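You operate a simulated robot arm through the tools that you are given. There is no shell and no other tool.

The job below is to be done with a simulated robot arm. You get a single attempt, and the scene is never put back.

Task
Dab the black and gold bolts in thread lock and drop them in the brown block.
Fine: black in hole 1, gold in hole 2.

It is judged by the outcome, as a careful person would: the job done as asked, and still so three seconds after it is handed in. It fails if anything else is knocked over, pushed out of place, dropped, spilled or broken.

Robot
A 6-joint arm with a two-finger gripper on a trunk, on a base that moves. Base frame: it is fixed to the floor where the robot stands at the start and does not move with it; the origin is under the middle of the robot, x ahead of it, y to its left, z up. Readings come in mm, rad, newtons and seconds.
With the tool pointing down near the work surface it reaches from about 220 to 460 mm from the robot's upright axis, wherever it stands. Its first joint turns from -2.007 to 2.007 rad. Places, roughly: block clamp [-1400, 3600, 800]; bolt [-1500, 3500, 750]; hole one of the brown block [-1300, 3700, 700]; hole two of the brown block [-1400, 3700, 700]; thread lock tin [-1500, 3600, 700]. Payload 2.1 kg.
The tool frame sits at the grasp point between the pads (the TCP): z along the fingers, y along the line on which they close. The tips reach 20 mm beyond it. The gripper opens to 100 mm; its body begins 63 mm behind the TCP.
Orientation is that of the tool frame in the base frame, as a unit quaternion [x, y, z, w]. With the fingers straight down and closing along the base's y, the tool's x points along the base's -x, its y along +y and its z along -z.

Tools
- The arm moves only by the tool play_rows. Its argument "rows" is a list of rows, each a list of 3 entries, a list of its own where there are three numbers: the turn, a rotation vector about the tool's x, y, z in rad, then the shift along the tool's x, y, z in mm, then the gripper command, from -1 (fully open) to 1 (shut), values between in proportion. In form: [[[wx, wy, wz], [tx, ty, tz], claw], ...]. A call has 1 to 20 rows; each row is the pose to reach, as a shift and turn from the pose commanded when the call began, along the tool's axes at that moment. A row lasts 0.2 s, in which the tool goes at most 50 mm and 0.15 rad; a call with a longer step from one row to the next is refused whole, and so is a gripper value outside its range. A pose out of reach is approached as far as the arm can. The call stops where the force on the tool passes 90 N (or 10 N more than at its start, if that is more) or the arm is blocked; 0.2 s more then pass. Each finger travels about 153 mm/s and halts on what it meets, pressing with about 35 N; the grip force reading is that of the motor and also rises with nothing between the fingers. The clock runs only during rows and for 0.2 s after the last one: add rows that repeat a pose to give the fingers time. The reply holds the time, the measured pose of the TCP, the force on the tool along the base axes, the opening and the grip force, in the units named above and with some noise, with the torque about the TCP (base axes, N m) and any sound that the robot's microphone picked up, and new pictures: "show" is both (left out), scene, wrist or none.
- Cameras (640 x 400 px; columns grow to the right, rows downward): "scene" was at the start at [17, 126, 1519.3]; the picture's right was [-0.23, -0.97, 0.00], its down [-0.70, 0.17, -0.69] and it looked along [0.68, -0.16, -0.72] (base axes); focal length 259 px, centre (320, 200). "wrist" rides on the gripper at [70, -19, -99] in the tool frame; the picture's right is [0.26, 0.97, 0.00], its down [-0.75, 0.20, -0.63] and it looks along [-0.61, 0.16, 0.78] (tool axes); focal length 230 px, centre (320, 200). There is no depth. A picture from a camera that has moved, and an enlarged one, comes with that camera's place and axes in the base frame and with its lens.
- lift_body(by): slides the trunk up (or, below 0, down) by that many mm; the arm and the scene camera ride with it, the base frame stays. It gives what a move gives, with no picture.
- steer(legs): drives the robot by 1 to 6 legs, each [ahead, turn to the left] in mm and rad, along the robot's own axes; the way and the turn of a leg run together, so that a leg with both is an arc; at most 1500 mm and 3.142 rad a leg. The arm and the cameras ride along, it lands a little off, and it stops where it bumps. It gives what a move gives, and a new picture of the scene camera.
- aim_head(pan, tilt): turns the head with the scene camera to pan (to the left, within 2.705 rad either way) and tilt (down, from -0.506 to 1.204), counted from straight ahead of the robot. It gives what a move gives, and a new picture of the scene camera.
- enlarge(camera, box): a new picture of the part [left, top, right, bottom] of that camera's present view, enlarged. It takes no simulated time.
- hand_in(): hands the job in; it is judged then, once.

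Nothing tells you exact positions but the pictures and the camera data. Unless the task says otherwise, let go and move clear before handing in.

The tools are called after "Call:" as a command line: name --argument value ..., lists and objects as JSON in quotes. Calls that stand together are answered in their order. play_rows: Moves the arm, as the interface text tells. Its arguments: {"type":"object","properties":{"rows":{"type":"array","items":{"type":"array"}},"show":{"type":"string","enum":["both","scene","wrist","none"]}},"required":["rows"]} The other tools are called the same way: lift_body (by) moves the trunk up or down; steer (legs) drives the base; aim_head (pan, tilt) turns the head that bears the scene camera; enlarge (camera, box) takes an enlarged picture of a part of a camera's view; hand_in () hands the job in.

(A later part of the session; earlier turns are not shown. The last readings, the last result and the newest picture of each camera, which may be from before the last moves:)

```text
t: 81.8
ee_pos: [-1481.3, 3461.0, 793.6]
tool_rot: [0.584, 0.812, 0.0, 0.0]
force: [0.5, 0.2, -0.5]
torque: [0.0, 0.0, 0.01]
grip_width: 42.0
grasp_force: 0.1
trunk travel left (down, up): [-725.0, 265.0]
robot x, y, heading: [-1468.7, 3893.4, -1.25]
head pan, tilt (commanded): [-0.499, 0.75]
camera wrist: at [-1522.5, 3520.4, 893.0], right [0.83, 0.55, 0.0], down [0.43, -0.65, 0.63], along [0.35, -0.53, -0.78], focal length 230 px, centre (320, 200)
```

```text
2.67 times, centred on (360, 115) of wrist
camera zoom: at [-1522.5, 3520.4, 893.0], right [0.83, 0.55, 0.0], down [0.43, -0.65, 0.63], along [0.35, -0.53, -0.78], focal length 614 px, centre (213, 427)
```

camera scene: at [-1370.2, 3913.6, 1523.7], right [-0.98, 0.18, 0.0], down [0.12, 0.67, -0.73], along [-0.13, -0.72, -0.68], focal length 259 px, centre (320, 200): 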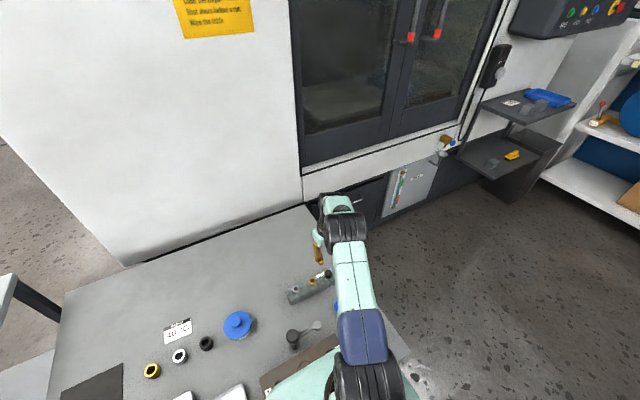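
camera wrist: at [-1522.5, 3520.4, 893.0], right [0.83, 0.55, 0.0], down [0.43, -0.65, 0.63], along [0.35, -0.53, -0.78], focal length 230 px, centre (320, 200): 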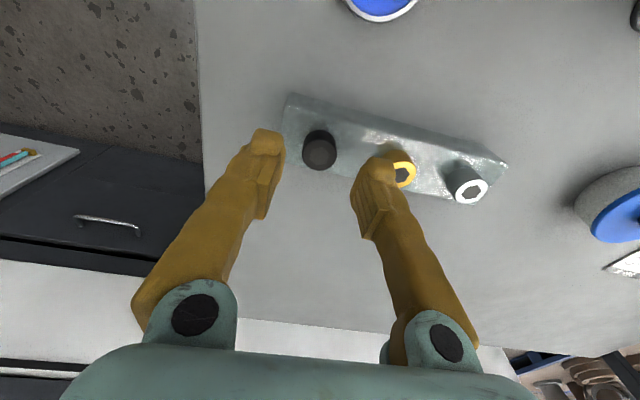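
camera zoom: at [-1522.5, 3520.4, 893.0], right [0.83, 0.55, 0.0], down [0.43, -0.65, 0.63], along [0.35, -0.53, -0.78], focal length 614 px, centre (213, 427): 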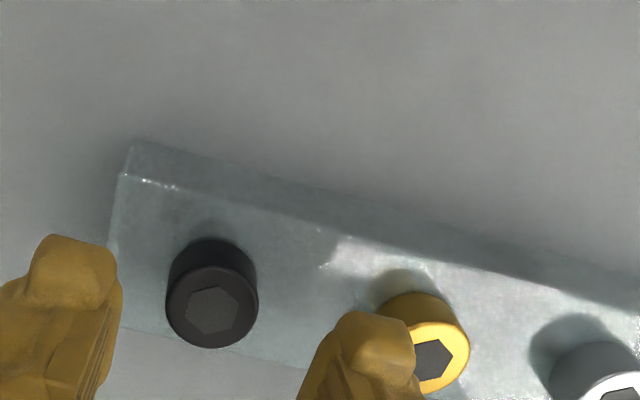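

The head is centred within 2 mm. I'll descend 28 mm more (tips ≈ 745, still above the rack top) and look closely.

Call:
play_rows --rows '[[[0, 0, 0], [-2, 0, 10], 0.16], [[0, 0, 0], [-2, 0, 20], 0.16], [[0, 0, 0], [-2, 0, 28], 0.16], [[0, 0, 0], [-2, 0, 28], 0.16]]' --show "wrist"

Call:
enlarge --camera "wrist" --box '[220, 70, 460, 220]'

Call:
enlarge --camera "scene" --box '[280, 220, 360, 300]'

```text
t: 82.8
ee_pos: [-1479.7, 3458.2, 767.5]
tool_rot: [0.584, 0.812, 0.001, 0.0]
force: [0.5, 0.0, 0.0]
torque: [0.03, 0.0, -0.02]
grip_width: 42.3
grasp_force: 0.0
trunk travel left (down, up): [-725.0, 265.0]
robot x, y, heading: [-1468.6, 3895.9, -1.247]
head pan, tilt (commanded): [-0.499, 0.75]
camera wrist: at [-1520.9, 3518.2, 866.1], right [0.83, 0.55, 0.0], down [0.43, -0.65, 0.63], along [0.35, -0.53, -0.78], focal length 230 px, centre (320, 200)
```

wrist: 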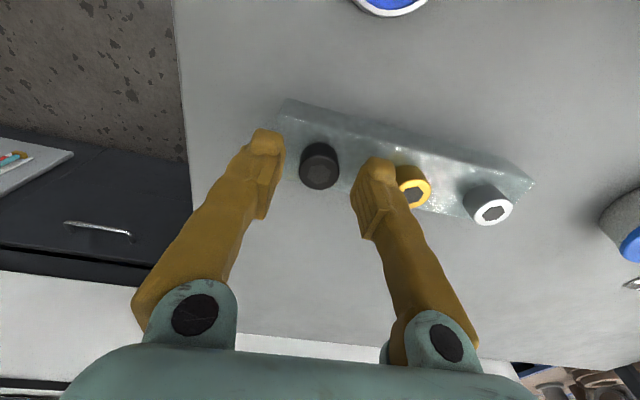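

```text
2.67 times, centred on (340, 145) of wrist
camera zoom: at [-1520.9, 3518.2, 866.1], right [0.83, 0.55, 0.0], down [0.43, -0.65, 0.63], along [0.35, -0.53, -0.78], focal length 614 px, centre (267, 347)
```

zoom: 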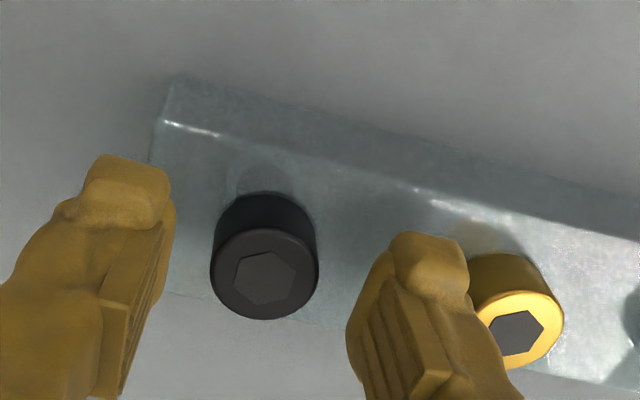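

```text
5.00 times, centred on (320, 260) of scene
camera zoom: at [-1370.3, 3913.4, 1523.7], right [-0.98, 0.18, 0.0], down [0.12, 0.67, -0.73], along [-0.13, -0.72, -0.68], focal length 1293 px, centre (320, -100)
```

zoom: 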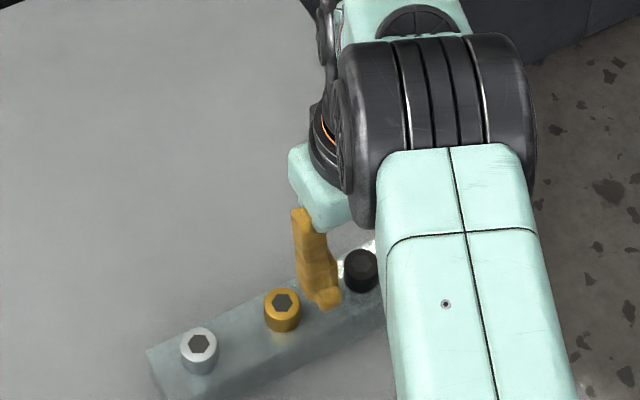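

The black head (top z≈754, 23 mm across, ≈16 mm tall) is centred between the fingers, with tips about 9 mm above the rack. I'll lower 6 mm and close on the head.

Call:
play_rows --rows '[[[0, 0, 0], [0, -1, 6], 0.16], [[0, 0, 0], [0, -1, 6], 0.16], [[0, 0, 0], [0, -1, 6], 0.4], [[0, 0, 0], [0, -1, 6], 0.7], [[0, 0, 0], [0, -1, 6], 1], [[0, 0, 0], [0, -1, 6], 1], [[0, 0, 0], [0, -1, 6], 1]]' --show "wrist"

Call:
enlarge --camera "wrist" --box '[220, 70, 460, 220]'

```text
t: 84.4
ee_pos: [-1480.3, 3457.4, 761.6]
tool_rot: [0.584, 0.812, 0.0, 0.0]
force: [-0.2, -0.5, 0.7]
torque: [0.01, 0.0, 0.02]
grip_width: 22.2
grasp_force: 35.3
trunk travel left (down, up): [-725.0, 265.0]
robot x, y, heading: [-1472.4, 3890.8, -1.249]
head pan, tilt (commanded): [-0.499, 0.75]
camera wrist: at [-1521.3, 3517.7, 859.9], right [0.83, 0.55, 0.0], down [0.43, -0.65, 0.63], along [0.35, -0.53, -0.78], focal length 230 px, centre (320, 200)
```

wrist: 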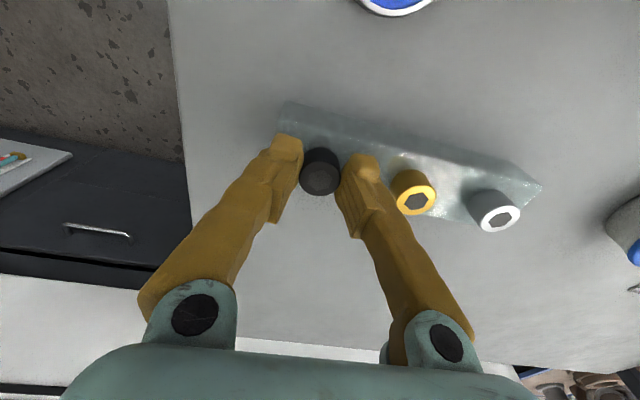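

```text
2.67 times, centred on (340, 145) of wrist
camera zoom: at [-1521.3, 3517.7, 859.9], right [0.83, 0.55, 0.0], down [0.43, -0.65, 0.63], along [0.35, -0.53, -0.78], focal length 614 px, centre (267, 347)
```

zoom: 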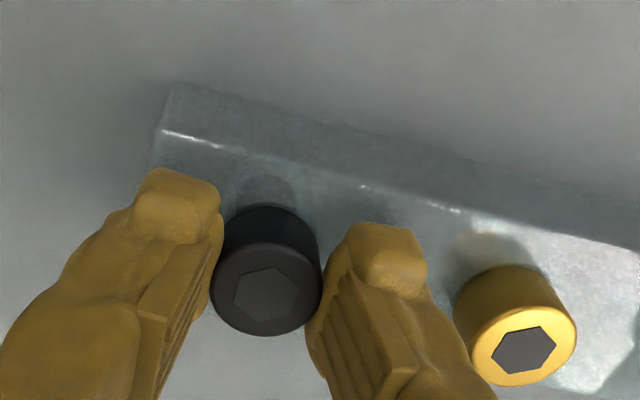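

The grip reads 22 mm and 35 N, so the black head is held. I'll lift straight up slowly.

Call:
play_rows --rows '[[[0, 0, 0], [0, 0, -8], 1], [[0, 0, 0], [0, 0, -18], 1], [[0, 0, 0], [0, 0, -30], 1], [[0, 0, 0], [0, 0, -45], 1], [[0, 0, 0], [0, 0, -65], 1], [[0, 0, 0], [0, 0, -85], 1], [[0, 0, 0], [0, 0, -100], 1], [[0, 0, 0], [0, 0, -100], 1]]' --show "both"

Call:
enlarge --camera "wrist" --box '[220, 0, 540, 200]'

Call:
enlarge --camera "scene" --box '[280, 200, 380, 300]'

```text
t: 86.2
ee_pos: [-1480.4, 3459.8, 861.3]
tool_rot: [0.584, 0.812, 0.0, 0.0]
force: [0.1, -0.2, -1.3]
torque: [0.05, -0.02, -0.02]
grip_width: 22.3
grasp_force: 35.0
trunk travel left (down, up): [-725.0, 265.0]
robot x, y, heading: [-1469.7, 3894.9, -1.248]
head pan, tilt (commanded): [-0.499, 0.75]
camera scene: at [-1370.3, 3913.0, 1523.7], right [-0.98, 0.18, 0.0], down [0.12, 0.67, -0.73], along [-0.13, -0.72, -0.68], focal length 259 px, centre (320, 200)
camera wrist: at [-1521.9, 3519.1, 959.9], right [0.83, 0.55, 0.0], down [0.43, -0.65, 0.63], along [0.35, -0.52, -0.78], focal length 230 px, centre (320, 200)
```

scene: 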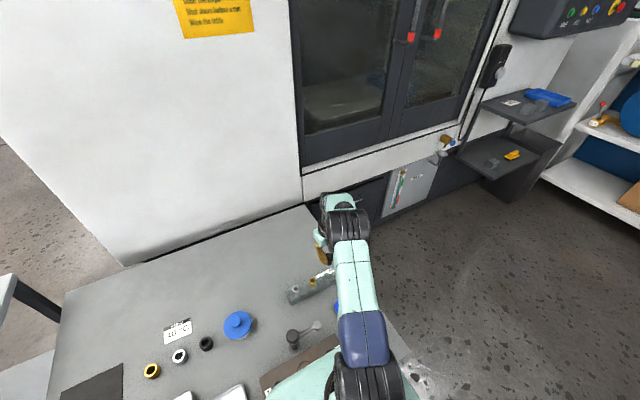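
wrist: 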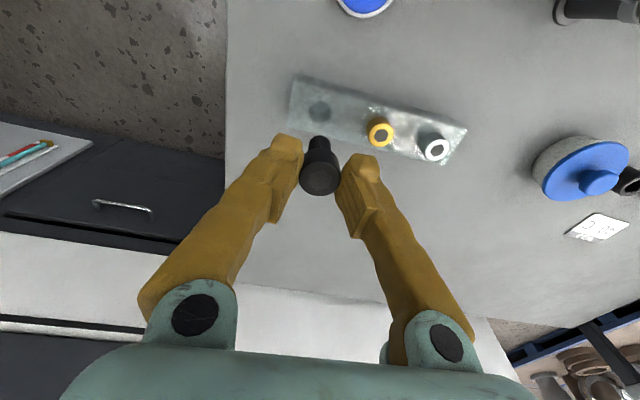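

```text
2.00 times, centred on (380, 100) of wrist
camera zoom: at [-1521.9, 3519.1, 959.9], right [0.83, 0.55, 0.0], down [0.43, -0.65, 0.63], along [0.35, -0.52, -0.78], focal length 460 px, centre (200, 400)
```

zoom: 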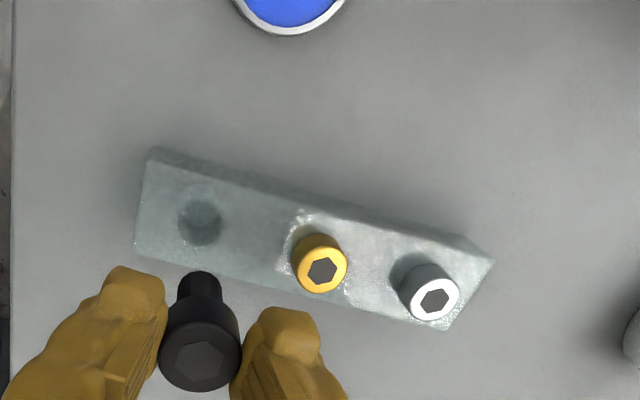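

```text
4.00 times, centred on (330, 250) of scene
camera zoom: at [-1370.3, 3913.0, 1523.7], right [-0.98, 0.18, 0.0], down [0.12, 0.67, -0.73], along [-0.13, -0.72, -0.68], focal length 1035 px, centre (280, 0)
```

zoom: 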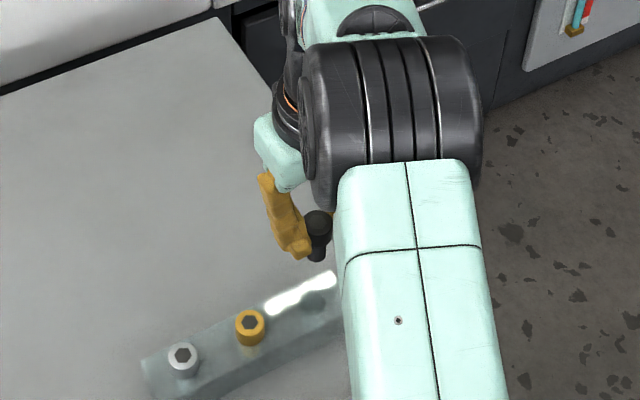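

The black bolt hangs straight: head 22 mm, shank about 14 mm × 27 mm, tip ≈50 mm below the TCP. Next I'll carry it over the blue tin (about 103 mm back, 9 mm left) at the same height and look.

Call:
play_rows --rows '[[[0, 0, 0], [20, 2, 0], 1], [[0, 0, 0], [50, 5, 0], 1], [[0, 0, 0], [80, 7, 0], 1], [[0, 0, 0], [100, 9, 0], 1], [[0, 0, 0], [100, 9, 0], 1]]' --show "both"

Call:
enlarge --camera "wrist" --box '[220, 40, 460, 190]'

```text
t: 87.4
ee_pos: [-1504.2, 3557.3, 859.5]
tool_rot: [0.584, 0.812, -0.001, -0.001]
force: [-0.7, 0.4, -0.8]
torque: [0.0, 0.0, 0.0]
grip_width: 21.8
grasp_force: 35.1
trunk travel left (down, up): [-725.0, 265.0]
robot x, y, heading: [-1469.2, 3891.6, -1.247]
head pan, tilt (commanded): [-0.499, 0.75]
camera scene: at [-1370.2, 3912.9, 1523.7], right [-0.98, 0.18, 0.0], down [0.12, 0.67, -0.73], along [-0.13, -0.72, -0.68], focal length 259 px, centre (320, 200)
camera wrist: at [-1544.0, 3617.2, 957.8], right [0.83, 0.55, 0.0], down [0.43, -0.65, 0.63], along [0.35, -0.53, -0.78], focal length 230 px, centre (320, 200)
```

scene: 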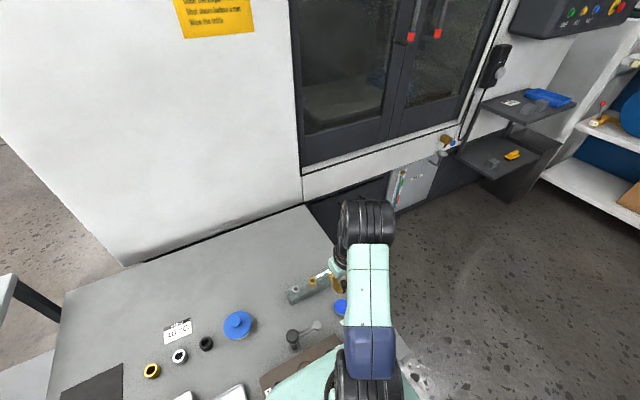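
wrist: 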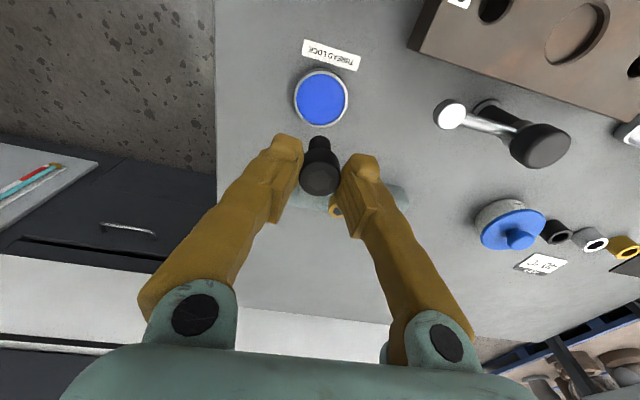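

```text
2.67 times, centred on (340, 115) of wrist
camera zoom: at [-1544.0, 3617.2, 957.8], right [0.83, 0.55, 0.0], down [0.43, -0.65, 0.63], along [0.35, -0.53, -0.78], focal length 614 px, centre (267, 427)
```

zoom: 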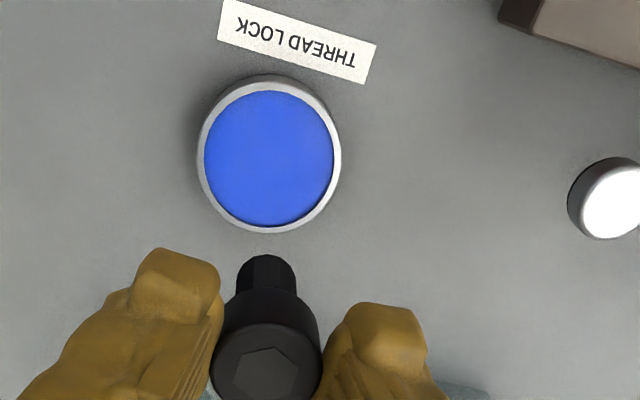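

The label reads THREAD LOCK and the paste surface is at about z≈703, 3 mm back from the TCP. I'll descend with the bolt until its tip is about 20 mm above, then look again.

Call:
play_rows --rows '[[[0, 0, 0], [3, 0, 25], 1], [[0, 0, 0], [3, 0, 50], 1], [[0, 0, 0], [3, 0, 70], 1], [[0, 0, 0], [3, 0, 82], 1], [[0, 0, 0], [3, 0, 82], 1]]' --show "wrist"

Call:
enlarge --camera "wrist" --box '[220, 60, 420, 185]'

Call:
enlarge --camera "scene" --box '[290, 220, 390, 320]'

```text
t: 88.6
ee_pos: [-1504.6, 3560.1, 778.8]
tool_rot: [0.584, 0.812, 0.0, -0.001]
force: [0.2, -0.3, -0.7]
torque: [-0.02, -0.01, 0.04]
grip_width: 21.8
grasp_force: 35.1
trunk travel left (down, up): [-725.0, 265.0]
robot x, y, heading: [-1473.2, 3891.7, -1.251]
head pan, tilt (commanded): [-0.499, 0.75]
camera wrist: at [-1545.5, 3619.9, 877.9], right [0.83, 0.55, 0.0], down [0.43, -0.65, 0.63], along [0.35, -0.53, -0.78], focal length 230 px, centre (320, 200)
```

wrist: 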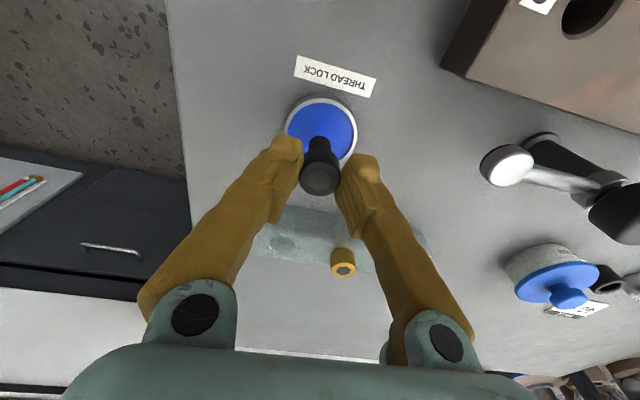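

```text
3.20 times, centred on (320, 122) of wrist
camera zoom: at [-1545.5, 3619.9, 877.9], right [0.83, 0.55, 0.0], down [0.43, -0.65, 0.63], along [0.35, -0.53, -0.78], focal length 736 px, centre (320, 448)
```

zoom: 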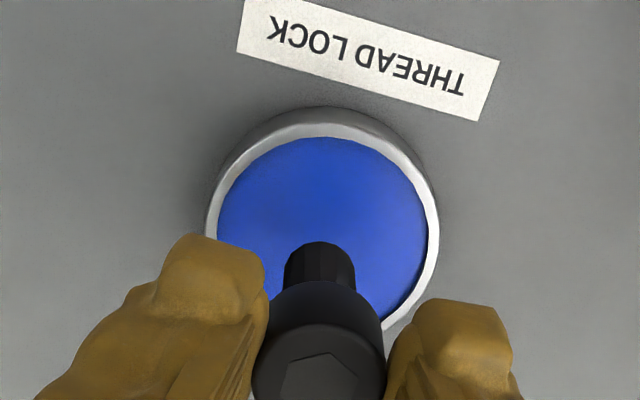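

```text
4.00 times, centred on (340, 270) of scene
camera zoom: at [-1370.3, 3913.3, 1523.7], right [-0.98, 0.18, 0.0], down [0.12, 0.67, -0.73], along [-0.13, -0.72, -0.68], focal length 1035 px, centre (240, -80)
```

zoom: 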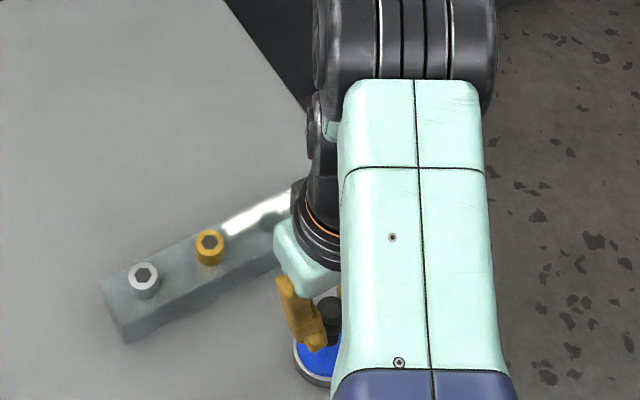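

The paste surface is at about z≈709 and the bolt tip at ≈729, centred over it. I'll lower 13 mm and check.

Call:
play_rows --rows '[[[0, 0, 0], [1, 0, 6], 1], [[0, 0, 0], [1, 0, 11], 1], [[0, 0, 0], [1, 0, 14], 1], [[0, 0, 0], [1, 0, 14], 1]]' --show "none"

Call:
enlarge --camera "wrist" --box '[220, 60, 420, 185]'

```text
t: 89.6
ee_pos: [-1505.4, 3561.2, 764.2]
tool_rot: [0.584, 0.812, -0.001, 0.001]
force: [-0.7, -1.9, 10.0]
torque: [-0.07, 0.05, 0.0]
grip_width: 22.2
grasp_force: 34.8
trunk travel left (down, up): [-725.0, 265.0]
robot x, y, heading: [-1464.5, 3892.7, -1.248]
head pan, tilt (commanded): [-0.499, 0.75]
```

```text
3.20 times, centred on (320, 122) of wrist
camera zoom: at [-1545.7, 3620.9, 863.6], right [0.83, 0.55, 0.0], down [0.43, -0.65, 0.63], along [0.35, -0.53, -0.78], focal length 736 px, centre (320, 448)
```

zoom: 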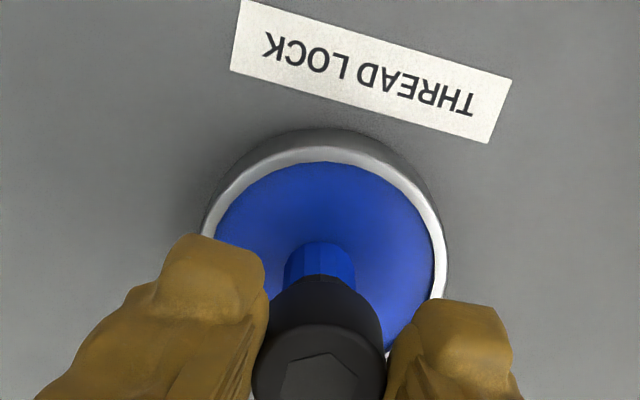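

The force rose to 10 N and the shank has turned blue: the black bolt is dabbed. I'll lift straight up and check it.

Call:
play_rows --rows '[[[0, 0, 0], [0, 0, -8], 1], [[0, 0, 0], [0, 0, -25], 1], [[0, 0, 0], [0, 0, -50], 1], [[0, 0, 0], [0, 0, -80], 1], [[0, 0, 0], [0, 0, -110], 1], [[0, 0, 0], [0, 0, -130], 1], [[0, 0, 0], [0, 0, -130], 1]]' --show "wrist"

Call:
enlarge --camera "wrist" --box '[220, 0, 460, 200]'

```text
t: 91.2
ee_pos: [-1504.6, 3560.1, 891.7]
tool_rot: [0.584, 0.812, 0.0, 0.001]
force: [0.0, 1.1, -0.8]
torque: [0.01, 0.03, -0.03]
grip_width: 22.2
grasp_force: 35.1
trunk travel left (down, up): [-725.0, 265.0]
robot x, y, heading: [-1469.7, 3892.1, -1.247]
head pan, tilt (commanded): [-0.499, 0.75]
camera wrist: at [-1544.3, 3620.0, 990.8], right [0.83, 0.55, 0.0], down [0.43, -0.65, 0.63], along [0.35, -0.52, -0.78], focal length 230 px, centre (320, 200)
```

wrist: 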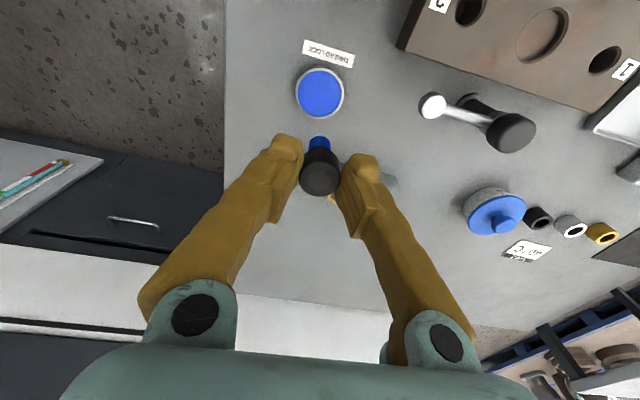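

```text
2.00 times, centred on (340, 100) of wrist
camera zoom: at [-1544.3, 3620.0, 990.8], right [0.83, 0.55, 0.0], down [0.43, -0.65, 0.63], along [0.35, -0.52, -0.78], focal length 460 px, centre (280, 400)
```

zoom: 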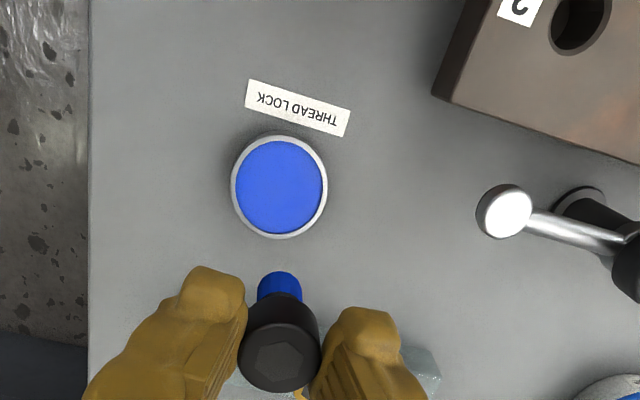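

The bolt's shank is coated blue and the tin hasn't moved. Next I'll carry it high over the post toward hole 1 (about 100 mm back and 257 mm left) and look.

Call:
play_rows --rows '[[[0, 0, 0], [10, 30, 0], 1], [[0, 0, 0], [25, 70, 0], 1], [[0, 0, 0], [40, 110, 0], 1], [[0, 0, 0], [55, 150, 0], 1], [[0, 0, 0], [70, 190, 0], 1], [[0, 0, 0], [85, 225, 0], 1], [[0, 0, 0], [97, 250, 0], 1], [[0, 0, 0], [97, 250, 0], 1]]' --show "both"

Call:
enlarge --camera "wrist" --box '[180, 0, 500, 200]'

```text
t: 93.0
ee_pos: [-1298.8, 3730.9, 893.9]
tool_rot: [0.584, 0.812, 0.0, -0.002]
force: [-14.5, -7.2, 33.2]
torque: [3.29, 0.03, 1.36]
grip_width: 22.2
grasp_force: 34.7
trunk travel left (down, up): [-725.0, 265.0]
robot x, y, heading: [-1467.3, 3892.8, -1.248]
head pan, tilt (commanded): [-0.499, 0.75]
camera scene: at [-1370.4, 3913.0, 1523.7], right [-0.98, 0.18, 0.0], down [0.12, 0.67, -0.73], along [-0.13, -0.72, -0.68], focal length 259 px, centre (320, 200)
camera wrist: at [-1340.1, 3791.6, 992.7], right [0.83, 0.55, 0.0], down [0.43, -0.65, 0.63], along [0.35, -0.52, -0.78], focal length 230 px, centre (320, 200)
```

scene: 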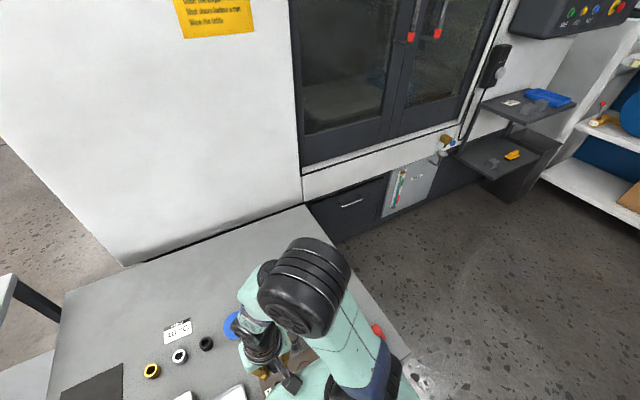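
wrist: 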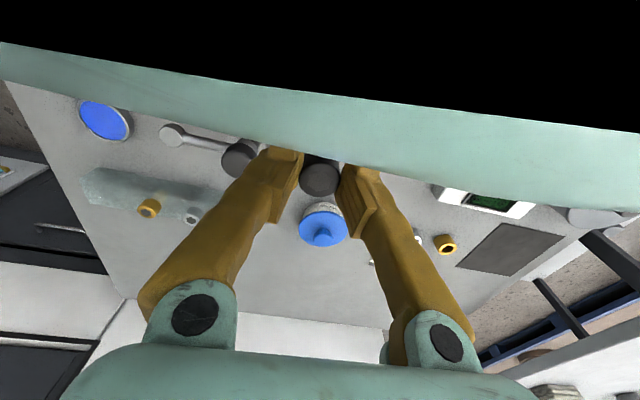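

```text
2.00 times, centred on (340, 100) of wrist
camera zoom: at [-1340.1, 3791.6, 992.7], right [0.83, 0.55, 0.0], down [0.43, -0.65, 0.63], along [0.35, -0.52, -0.78], focal length 460 px, centre (280, 400)
```

zoom: 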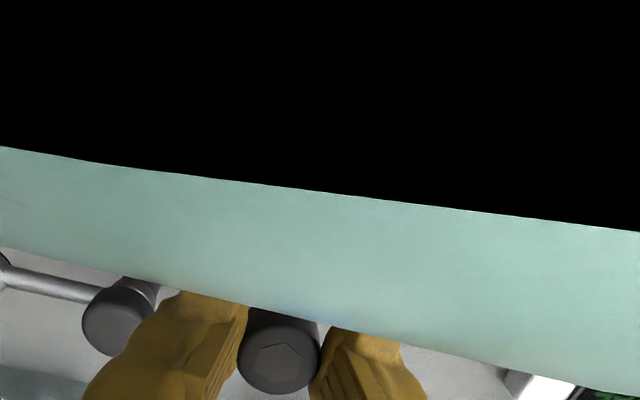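

The tool is pressing against my own body plate (33 N) because the hole is too close to the trunk. I'll retreat forward along the way I came at once.

Call:
play_rows --rows '[[[0, 0, 0], [-15, -10, 0], 1], [[0, 0, 0], [-40, -25, 0], 1], [[0, 0, 0], [-70, -60, 0], 1], [[0, 0, 0], [-100, -90, 0], 1], [[0, 0, 0], [-100, -90, 0], 1]]' --show "both"

Call:
enlarge --camera "wrist" --box '[180, 0, 500, 200]'

```text
t: 94.2
ee_pos: [-1353.8, 3607.8, 892.2]
tool_rot: [0.583, 0.812, -0.001, 0.0]
force: [0.2, 0.3, -0.8]
torque: [-0.03, 0.0, 0.01]
grip_width: 22.2
grasp_force: 35.0
trunk travel left (down, up): [-725.0, 265.0]
robot x, y, heading: [-1469.7, 3892.4, -1.25]
head pan, tilt (commanded): [-0.499, 0.75]
camera scene: at [-1369.6, 3914.3, 1523.6], right [-0.98, 0.18, 0.0], down [0.12, 0.67, -0.73], along [-0.13, -0.72, -0.68], focal length 259 px, centre (320, 200)
camera wrist: at [-1395.2, 3668.1, 991.5], right [0.83, 0.55, 0.0], down [0.43, -0.65, 0.63], along [0.35, -0.53, -0.78], focal length 230 px, centre (320, 200)
```

scene: 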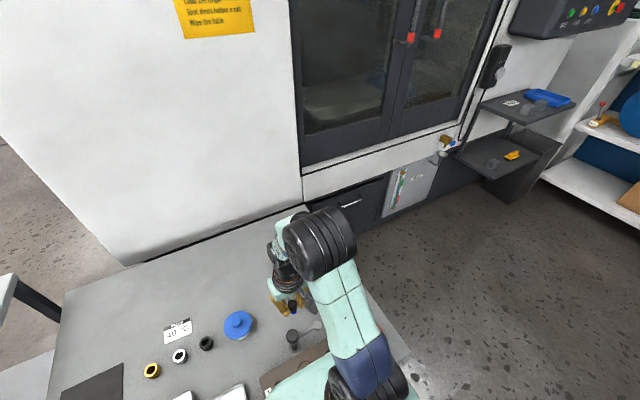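
wrist: 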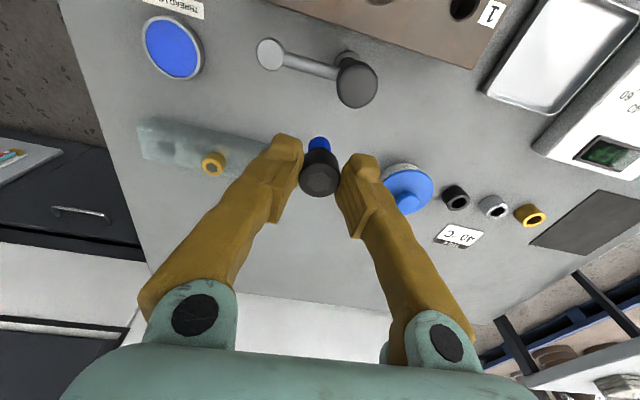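

```text
2.00 times, centred on (340, 100) of wrist
camera zoom: at [-1395.2, 3668.1, 991.5], right [0.83, 0.55, 0.0], down [0.43, -0.65, 0.63], along [0.35, -0.53, -0.78], focal length 460 px, centre (280, 400)
```

zoom: 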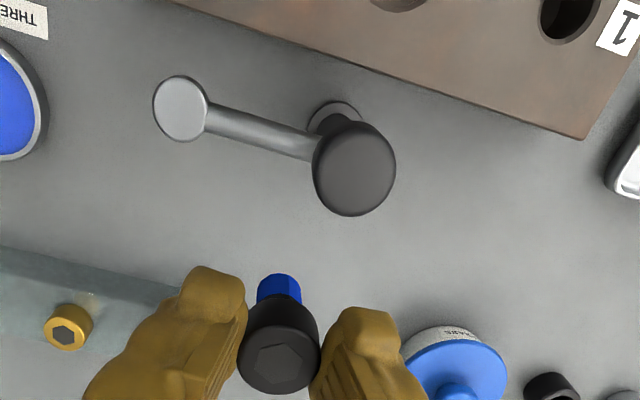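

The bolt is still held and coated, nothing was touched but my own body. I'll back the base straight out by 105 mm so the holes sit at a comfortable distance.

Call:
steer --legs '[[-105, 0]]'

Call:
enlarge --camera "wrist" --box '[0, 0, 640, 400]'

```text
t: 95.4
ee_pos: [-1387.2, 3710.8, 893.1]
tool_rot: [0.582, 0.813, 0.0, 0.0]
force: [-0.2, 0.7, -1.0]
torque: [-0.01, 0.02, -0.02]
grip_width: 22.2
grasp_force: 35.2
trunk travel left (down, up): [-725.0, 265.0]
robot x, y, heading: [-1503.7, 3999.2, -1.242]
head pan, tilt (commanded): [-0.499, 0.75]
camera scene: at [-1404.8, 4016.6, 1523.7], right [-0.99, 0.17, 0.0], down [0.12, 0.67, -0.73], along [-0.12, -0.72, -0.68], focal length 259 px, centre (320, 200)
```

scene: 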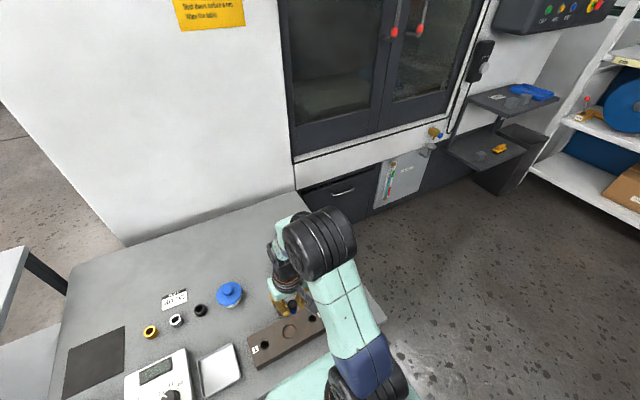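

```text
1.00 times, centred on (320, 200) of wrist (not enlarged: the box is as wide or as high as the picture)
camera zoom: at [-1428.5, 3770.9, 991.4], right [0.83, 0.56, 0.0], down [0.43, -0.65, 0.63], along [0.35, -0.52, -0.78], focal length 230 px, centre (320, 200)
```

zoom: 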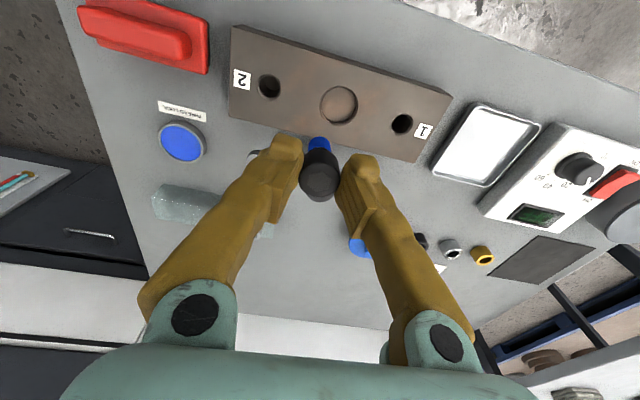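

Both holes are in view. I'll enlarge the block for measurement.

Call:
enlarge --camera "wrist" --box '[220, 20, 460, 170]'

```text
2.67 times, centred on (340, 95) of wrist
camera zoom: at [-1428.5, 3770.9, 991.4], right [0.83, 0.56, 0.0], down [0.43, -0.65, 0.63], along [0.35, -0.52, -0.78], focal length 614 px, centre (267, 480)
```

zoom: 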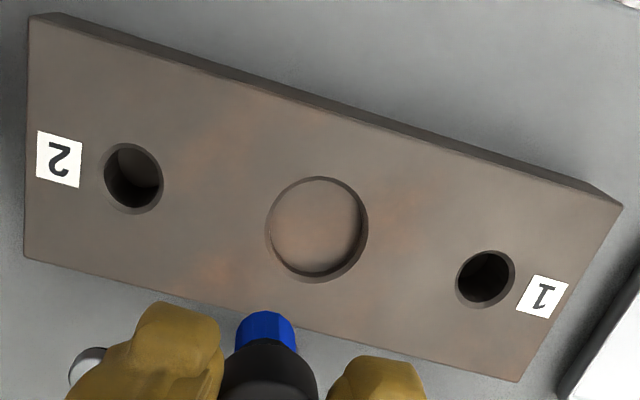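

Block lies parallel to the tool's y; hole 1 is about 99 mm left of the TCP. I'll move above it and come down part-way to refine.

Call:
play_rows --rows '[[[0, 0, 0], [-1, 35, 0], 1], [[0, 0, 0], [-2, 70, 0], 1], [[0, 0, 0], [-2, 98, 10], 1], [[0, 0, 0], [-2, 98, 45], 1], [[0, 0, 0], [-2, 98, 60], 1], [[0, 0, 0], [-2, 98, 60], 1]]' --show "both"

Call:
enlarge --camera "wrist" --box '[180, 20, 420, 170]'

```text
t: 96.8
ee_pos: [-1291.1, 3741.4, 830.3]
tool_rot: [0.582, 0.813, 0.0, -0.001]
force: [-0.2, 0.4, 1.0]
torque: [0.02, 0.02, -0.01]
grip_width: 22.4
grasp_force: 34.9
trunk travel left (down, up): [-725.0, 265.0]
robot x, y, heading: [-1503.7, 3995.0, -1.244]
head pan, tilt (commanded): [-0.499, 0.75]
camera scene: at [-1404.6, 4016.5, 1523.7], right [-0.99, 0.17, 0.0], down [0.12, 0.67, -0.73], along [-0.12, -0.72, -0.68], focal length 259 px, centre (320, 200)
camera wrist: at [-1332.6, 3800.4, 929.1], right [0.83, 0.56, 0.0], down [0.43, -0.65, 0.63], along [0.35, -0.52, -0.78], focal length 230 px, centre (320, 200)
```

scene: 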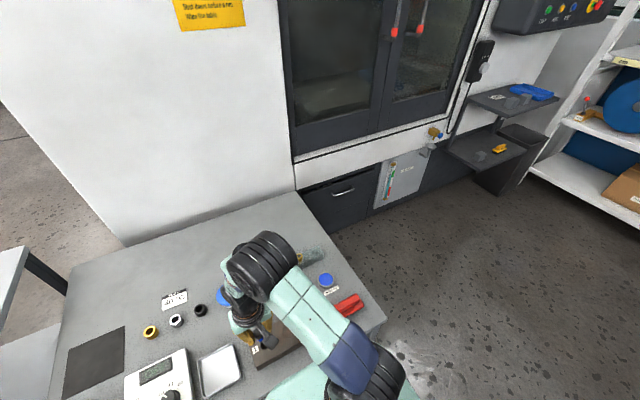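
wrist: 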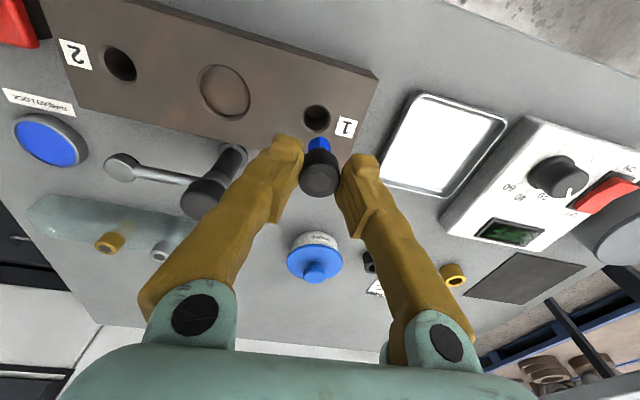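

```text
2.67 times, centred on (300, 95) of wrist
camera zoom: at [-1332.6, 3800.4, 929.1], right [0.83, 0.56, 0.0], down [0.43, -0.65, 0.63], along [0.35, -0.52, -0.78], focal length 614 px, centre (373, 480)
```

zoom: 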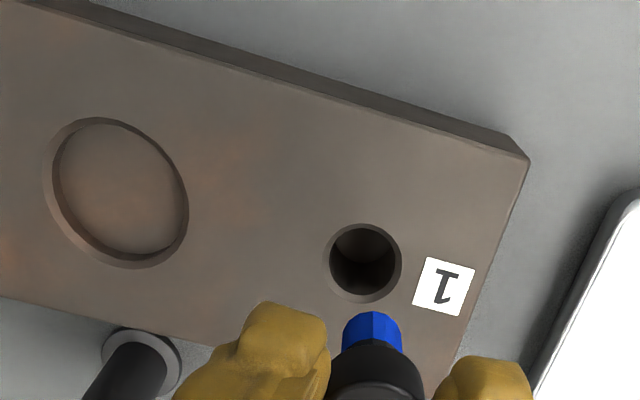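

Hole 1 (about 20 mm bore with chamfer) is 4 mm back and 5 mm right of the TCP, block top ≈737. I'll correct and lower until the bolt tip is about 10 mm above the block.

Call:
play_rows --rows '[[[0, 0, 0], [2.6, -4.2, 10], 1], [[0, 0, 0], [2.6, -4.2, 22], 1], [[0, 0, 0], [2.6, -4.2, 32], 1], [[0, 0, 0], [2.6, -4.2, 32], 1]]' --show "wrist"

Call:
enlarge --camera "wrist" --box '[240, 80, 400, 180]'

Call:
enlarge --camera "scene" --box '[200, 290, 320, 390]'

```text
t: 97.8
ee_pos: [-1299.1, 3742.7, 800.3]
tool_rot: [0.582, 0.813, 0.0, 0.0]
force: [0.4, -0.1, -0.8]
torque: [-0.02, 0.01, -0.04]
grip_width: 22.0
grasp_force: 35.6
trunk travel left (down, up): [-725.0, 265.0]
robot x, y, heading: [-1504.0, 3994.6, -1.242]
head pan, tilt (commanded): [-0.499, 0.75]
camera wrist: at [-1340.2, 3802.9, 898.6], right [0.83, 0.56, 0.0], down [0.43, -0.65, 0.63], along [0.35, -0.52, -0.78], focal length 230 px, centre (320, 200)
```

wrist: 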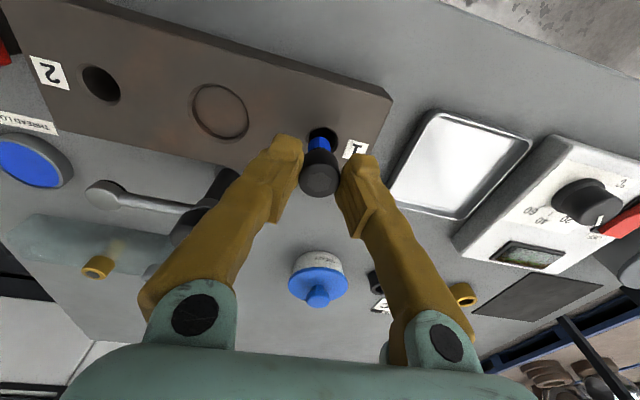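

```text
4.00 times, centred on (320, 130) of wrist
camera zoom: at [-1340.2, 3802.9, 898.6], right [0.83, 0.56, 0.0], down [0.43, -0.65, 0.63], along [0.35, -0.52, -0.78], focal length 920 px, centre (320, 480)
```

zoom: 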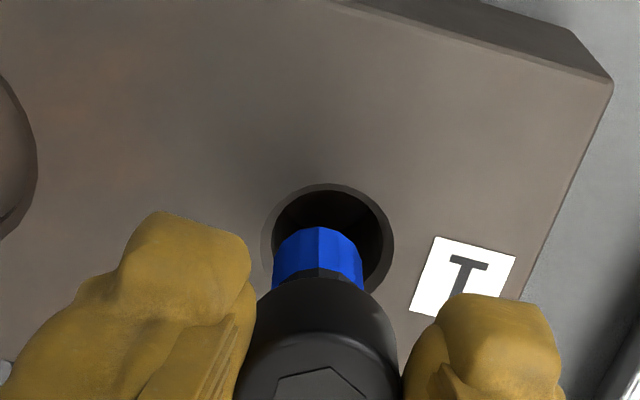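

```text
4.00 times, centred on (260, 340) of scene
camera zoom: at [-1404.8, 4016.5, 1523.7], right [-0.99, 0.17, 0.0], down [0.12, 0.67, -0.73], along [-0.12, -0.72, -0.68], focal length 1035 px, centre (560, -360)
```

zoom: 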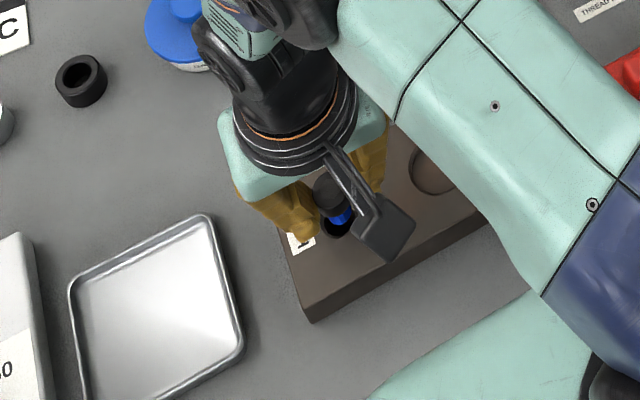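

The tip is right over hole 1; a correction of about -1.3 mm in x and +2 mm in y centres it. I'll lower 16 mm so the tip enters, and check the force.

Call:
play_rows --rows '[[[0, 0, 0], [-1.3, 2, 0], 1], [[0, 0, 0], [-1.3, 2, 6], 1], [[0, 0, 0], [-1.3, 2, 11], 1], [[0, 0, 0], [-1.3, 2, 16], 1], [[0, 0, 0], [-1.3, 2, 16], 1]]' --show "none"

Call:
enlarge --camera "wrist" --box '[240, 80, 400, 180]'

```text
t: 99.0
ee_pos: [-1296.2, 3742.7, 783.5]
tool_rot: [0.581, 0.814, -0.001, -0.001]
force: [-0.4, -0.6, -1.2]
torque: [0.02, 0.02, 0.01]
grip_width: 22.0
grasp_force: 35.3
trunk travel left (down, up): [-725.0, 265.0]
robot x, y, heading: [-1503.8, 3997.0, -1.238]
head pan, tilt (commanded): [-0.499, 0.75]
```

```text
4.00 times, centred on (320, 130) of wrist
camera zoom: at [-1337.9, 3801.4, 882.7], right [0.83, 0.56, 0.0], down [0.43, -0.65, 0.63], along [0.35, -0.52, -0.78], focal length 920 px, centre (320, 480)
```

zoom: 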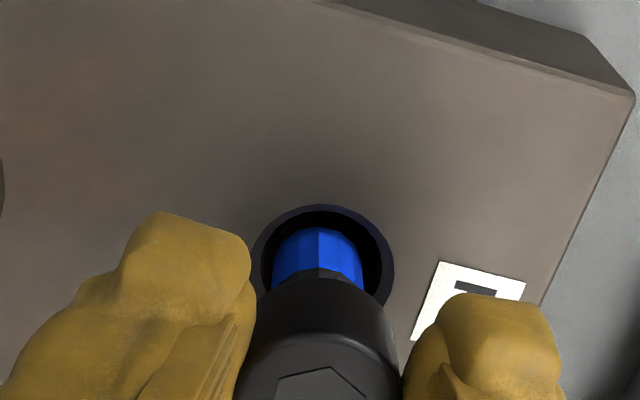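

The shank is entering hole 1 without force. I'll lower another 14 mm and check.

Call:
play_rows --rows '[[[0, 0, 0], [0.5, 0.5, 5], 1], [[0, 0, 0], [0.5, 0.5, 10], 1], [[0, 0, 0], [0.5, 0.5, 14], 1], [[0, 0, 0], [0.5, 0.5, 14], 1]]' --show "none"

Call:
enlarge --camera "wrist" --box '[240, 80, 400, 180]'

Call:
enlarge --camera "scene" --box '[200, 290, 320, 390]'

```text
t: 100.0
ee_pos: [-1296.2, 3743.0, 771.2]
tool_rot: [0.581, 0.814, 0.0, 0.0]
force: [-0.3, -0.5, -0.8]
torque: [-0.02, 0.02, -0.02]
grip_width: 22.3
grasp_force: 35.6
trunk travel left (down, up): [-725.0, 265.0]
robot x, y, heading: [-1504.2, 3994.7, -1.24]
head pan, tilt (commanded): [-0.499, 0.75]
```

```text
4.00 times, centred on (320, 130) of wrist
camera zoom: at [-1336.6, 3801.7, 869.2], right [0.83, 0.56, 0.0], down [0.43, -0.65, 0.63], along [0.35, -0.52, -0.78], focal length 920 px, centre (320, 480)
```

zoom: 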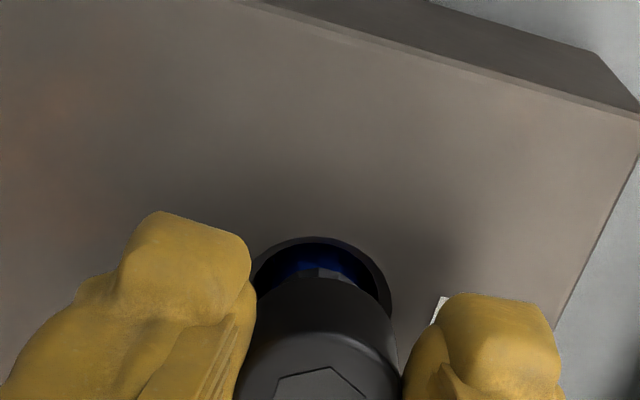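

```text
4.00 times, centred on (260, 340) of scene
camera zoom: at [-1404.7, 4016.5, 1523.7], right [-0.99, 0.17, 0.0], down [0.12, 0.67, -0.73], along [-0.12, -0.72, -0.68], focal length 1035 px, centre (560, -360)
```

zoom: 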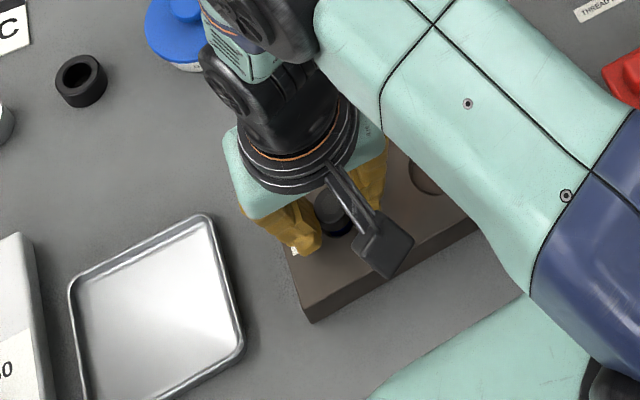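

The shank is well inside hole 1 with no side force. I'll lower 5 mm more, then open gently to let it drop, and watch.

Call:
play_rows --rows '[[[0, 0, 0], [0, 0, 3], 1], [[0, 0, 0], [0, 0, 5], 1], [[0, 0, 0], [0, 0, 5], 1], [[0, 0, 0], [0, 0, 5], 0.5], [[0, 0, 0], [0, 0, 5], 0.3], [[0, 0, 0], [0, 0, 5], 0.2], [[0, 0, 0], [0, 0, 5], 0.2]]' --show "wrist"

Call:
enlarge --camera "wrist" --box '[240, 80, 400, 180]'

```text
t: 101.6
ee_pos: [-1295.5, 3741.0, 765.7]
tool_rot: [0.581, 0.814, -0.001, 0.0]
force: [-0.1, 0.1, 0.4]
torque: [0.03, 0.03, 0.0]
grip_width: 39.8
grasp_force: 0.1
trunk travel left (down, up): [-725.0, 265.0]
robot x, y, heading: [-1504.4, 3999.0, -1.242]
head pan, tilt (commanded): [-0.499, 0.75]
camera wrist: at [-1337.2, 3800.8, 864.3], right [0.83, 0.56, 0.0], down [0.43, -0.65, 0.63], along [0.35, -0.52, -0.78], focal length 230 px, centre (320, 200)
```

wrist: 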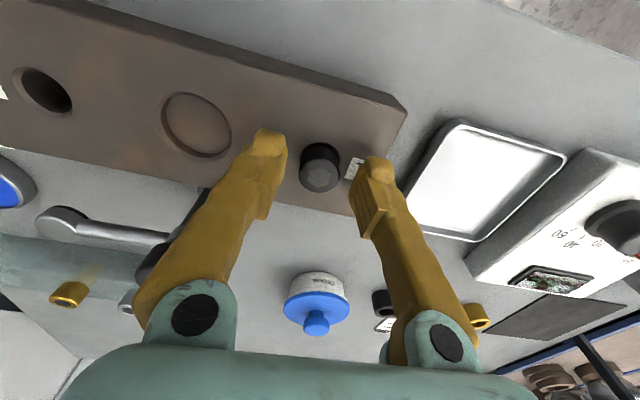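

```text
4.00 times, centred on (320, 130) of wrist
camera zoom: at [-1337.2, 3800.8, 864.3], right [0.83, 0.56, 0.0], down [0.43, -0.65, 0.63], along [0.35, -0.52, -0.78], focal length 920 px, centre (320, 480)
```

zoom: 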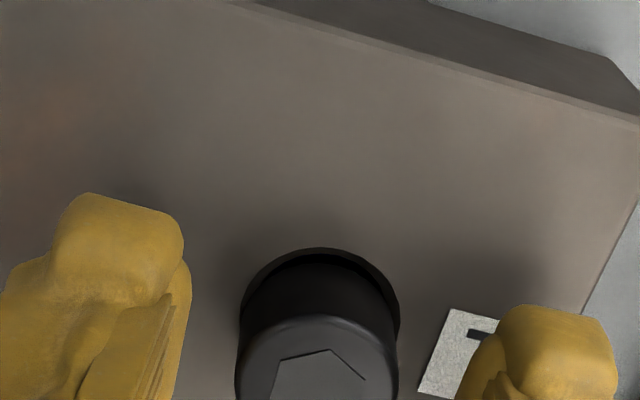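

The bolt has dropped into hole 1. I'll raise the open gripper straight up and check that it sits upright.

Call:
play_rows --rows '[[[0, 0, 0], [0, 0, -15], 0.2], [[0, 0, 0], [0, 0, -40], 0.2], [[0, 0, 0], [0, 0, -70], 0.2], [[0, 0, 0], [0, 0, -100], 0.2], [[0, 0, 0], [0, 0, -130], 0.2], [[0, 0, 0], [0, 0, -130], 0.2]]' --show "both"

Call:
enlarge --camera "wrist" --box '[160, 40, 400, 190]'

```text
t: 103.0
ee_pos: [-1296.2, 3741.9, 897.7]
tool_rot: [0.581, 0.814, 0.001, 0.0]
force: [-0.4, -0.8, -0.4]
torque: [0.04, 0.02, 0.03]
grip_width: 40.4
grasp_force: 0.0
trunk travel left (down, up): [-725.0, 265.0]
robot x, y, heading: [-1504.9, 3994.6, -1.242]
head pan, tilt (commanded): [-0.499, 0.75]
camera scene: at [-1404.5, 4016.2, 1523.6], right [-0.99, 0.17, 0.0], down [0.12, 0.67, -0.73], along [-0.12, -0.72, -0.68], focal length 259 px, centre (320, 200)
camera wrist: at [-1338.2, 3802.5, 995.8], right [0.83, 0.56, 0.0], down [0.43, -0.65, 0.63], along [0.35, -0.52, -0.78], focal length 230 px, centre (320, 200)
```

scene: 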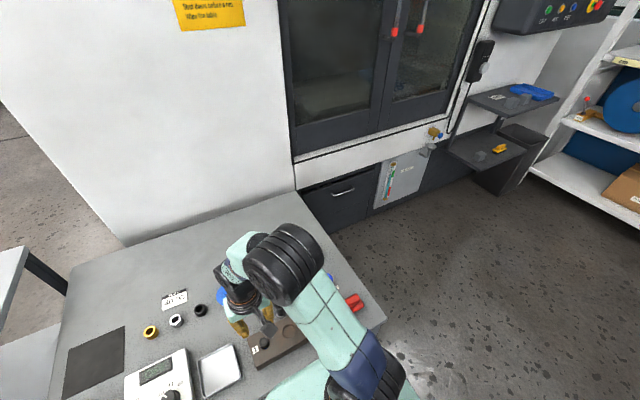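
wrist: 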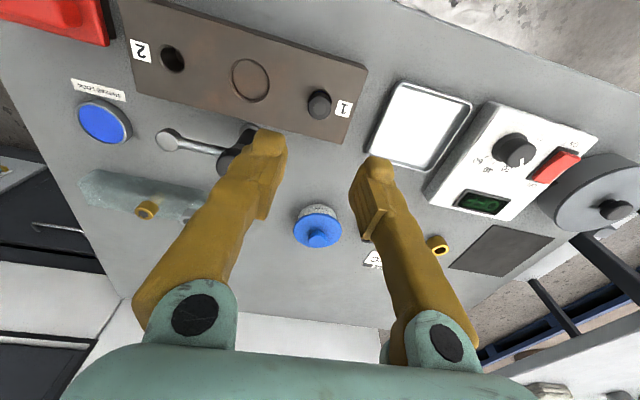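

```text
2.67 times, centred on (280, 115) of wrist
camera zoom: at [-1338.2, 3802.5, 995.8], right [0.83, 0.56, 0.0], down [0.43, -0.65, 0.63], along [0.35, -0.52, -0.78], focal length 614 px, centre (427, 427)
```

zoom: 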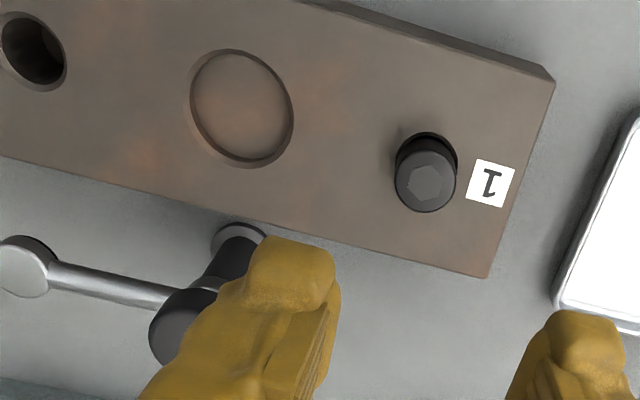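

The black bolt sits upright in hole 1. I'll drive forward 105 mm again to fetch the gold bolt, with the gripper high.

Call:
steer --legs '[[105, 0]]'

```text
t: 104.2
ee_pos: [-1264.4, 3646.4, 896.8]
tool_rot: [0.581, 0.814, 0.0, 0.0]
force: [-0.1, -0.5, 0.5]
torque: [-0.01, -0.01, 0.02]
grip_width: 40.1
grasp_force: 0.0
trunk travel left (down, up): [-725.0, 265.0]
robot x, y, heading: [-1467.8, 3899.1, -1.243]
head pan, tilt (commanded): [-0.499, 0.75]
camera scene: at [-1372.2, 3920.6, 1523.7], right [-0.99, 0.17, 0.0], down [0.12, 0.67, -0.73], along [-0.12, -0.72, -0.68], focal length 259 px, centre (320, 200)
```

scene: 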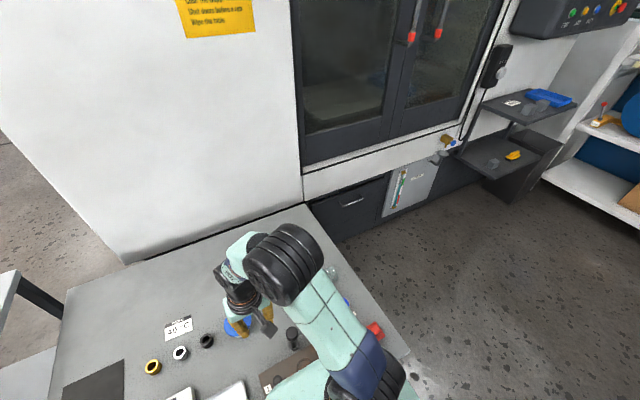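

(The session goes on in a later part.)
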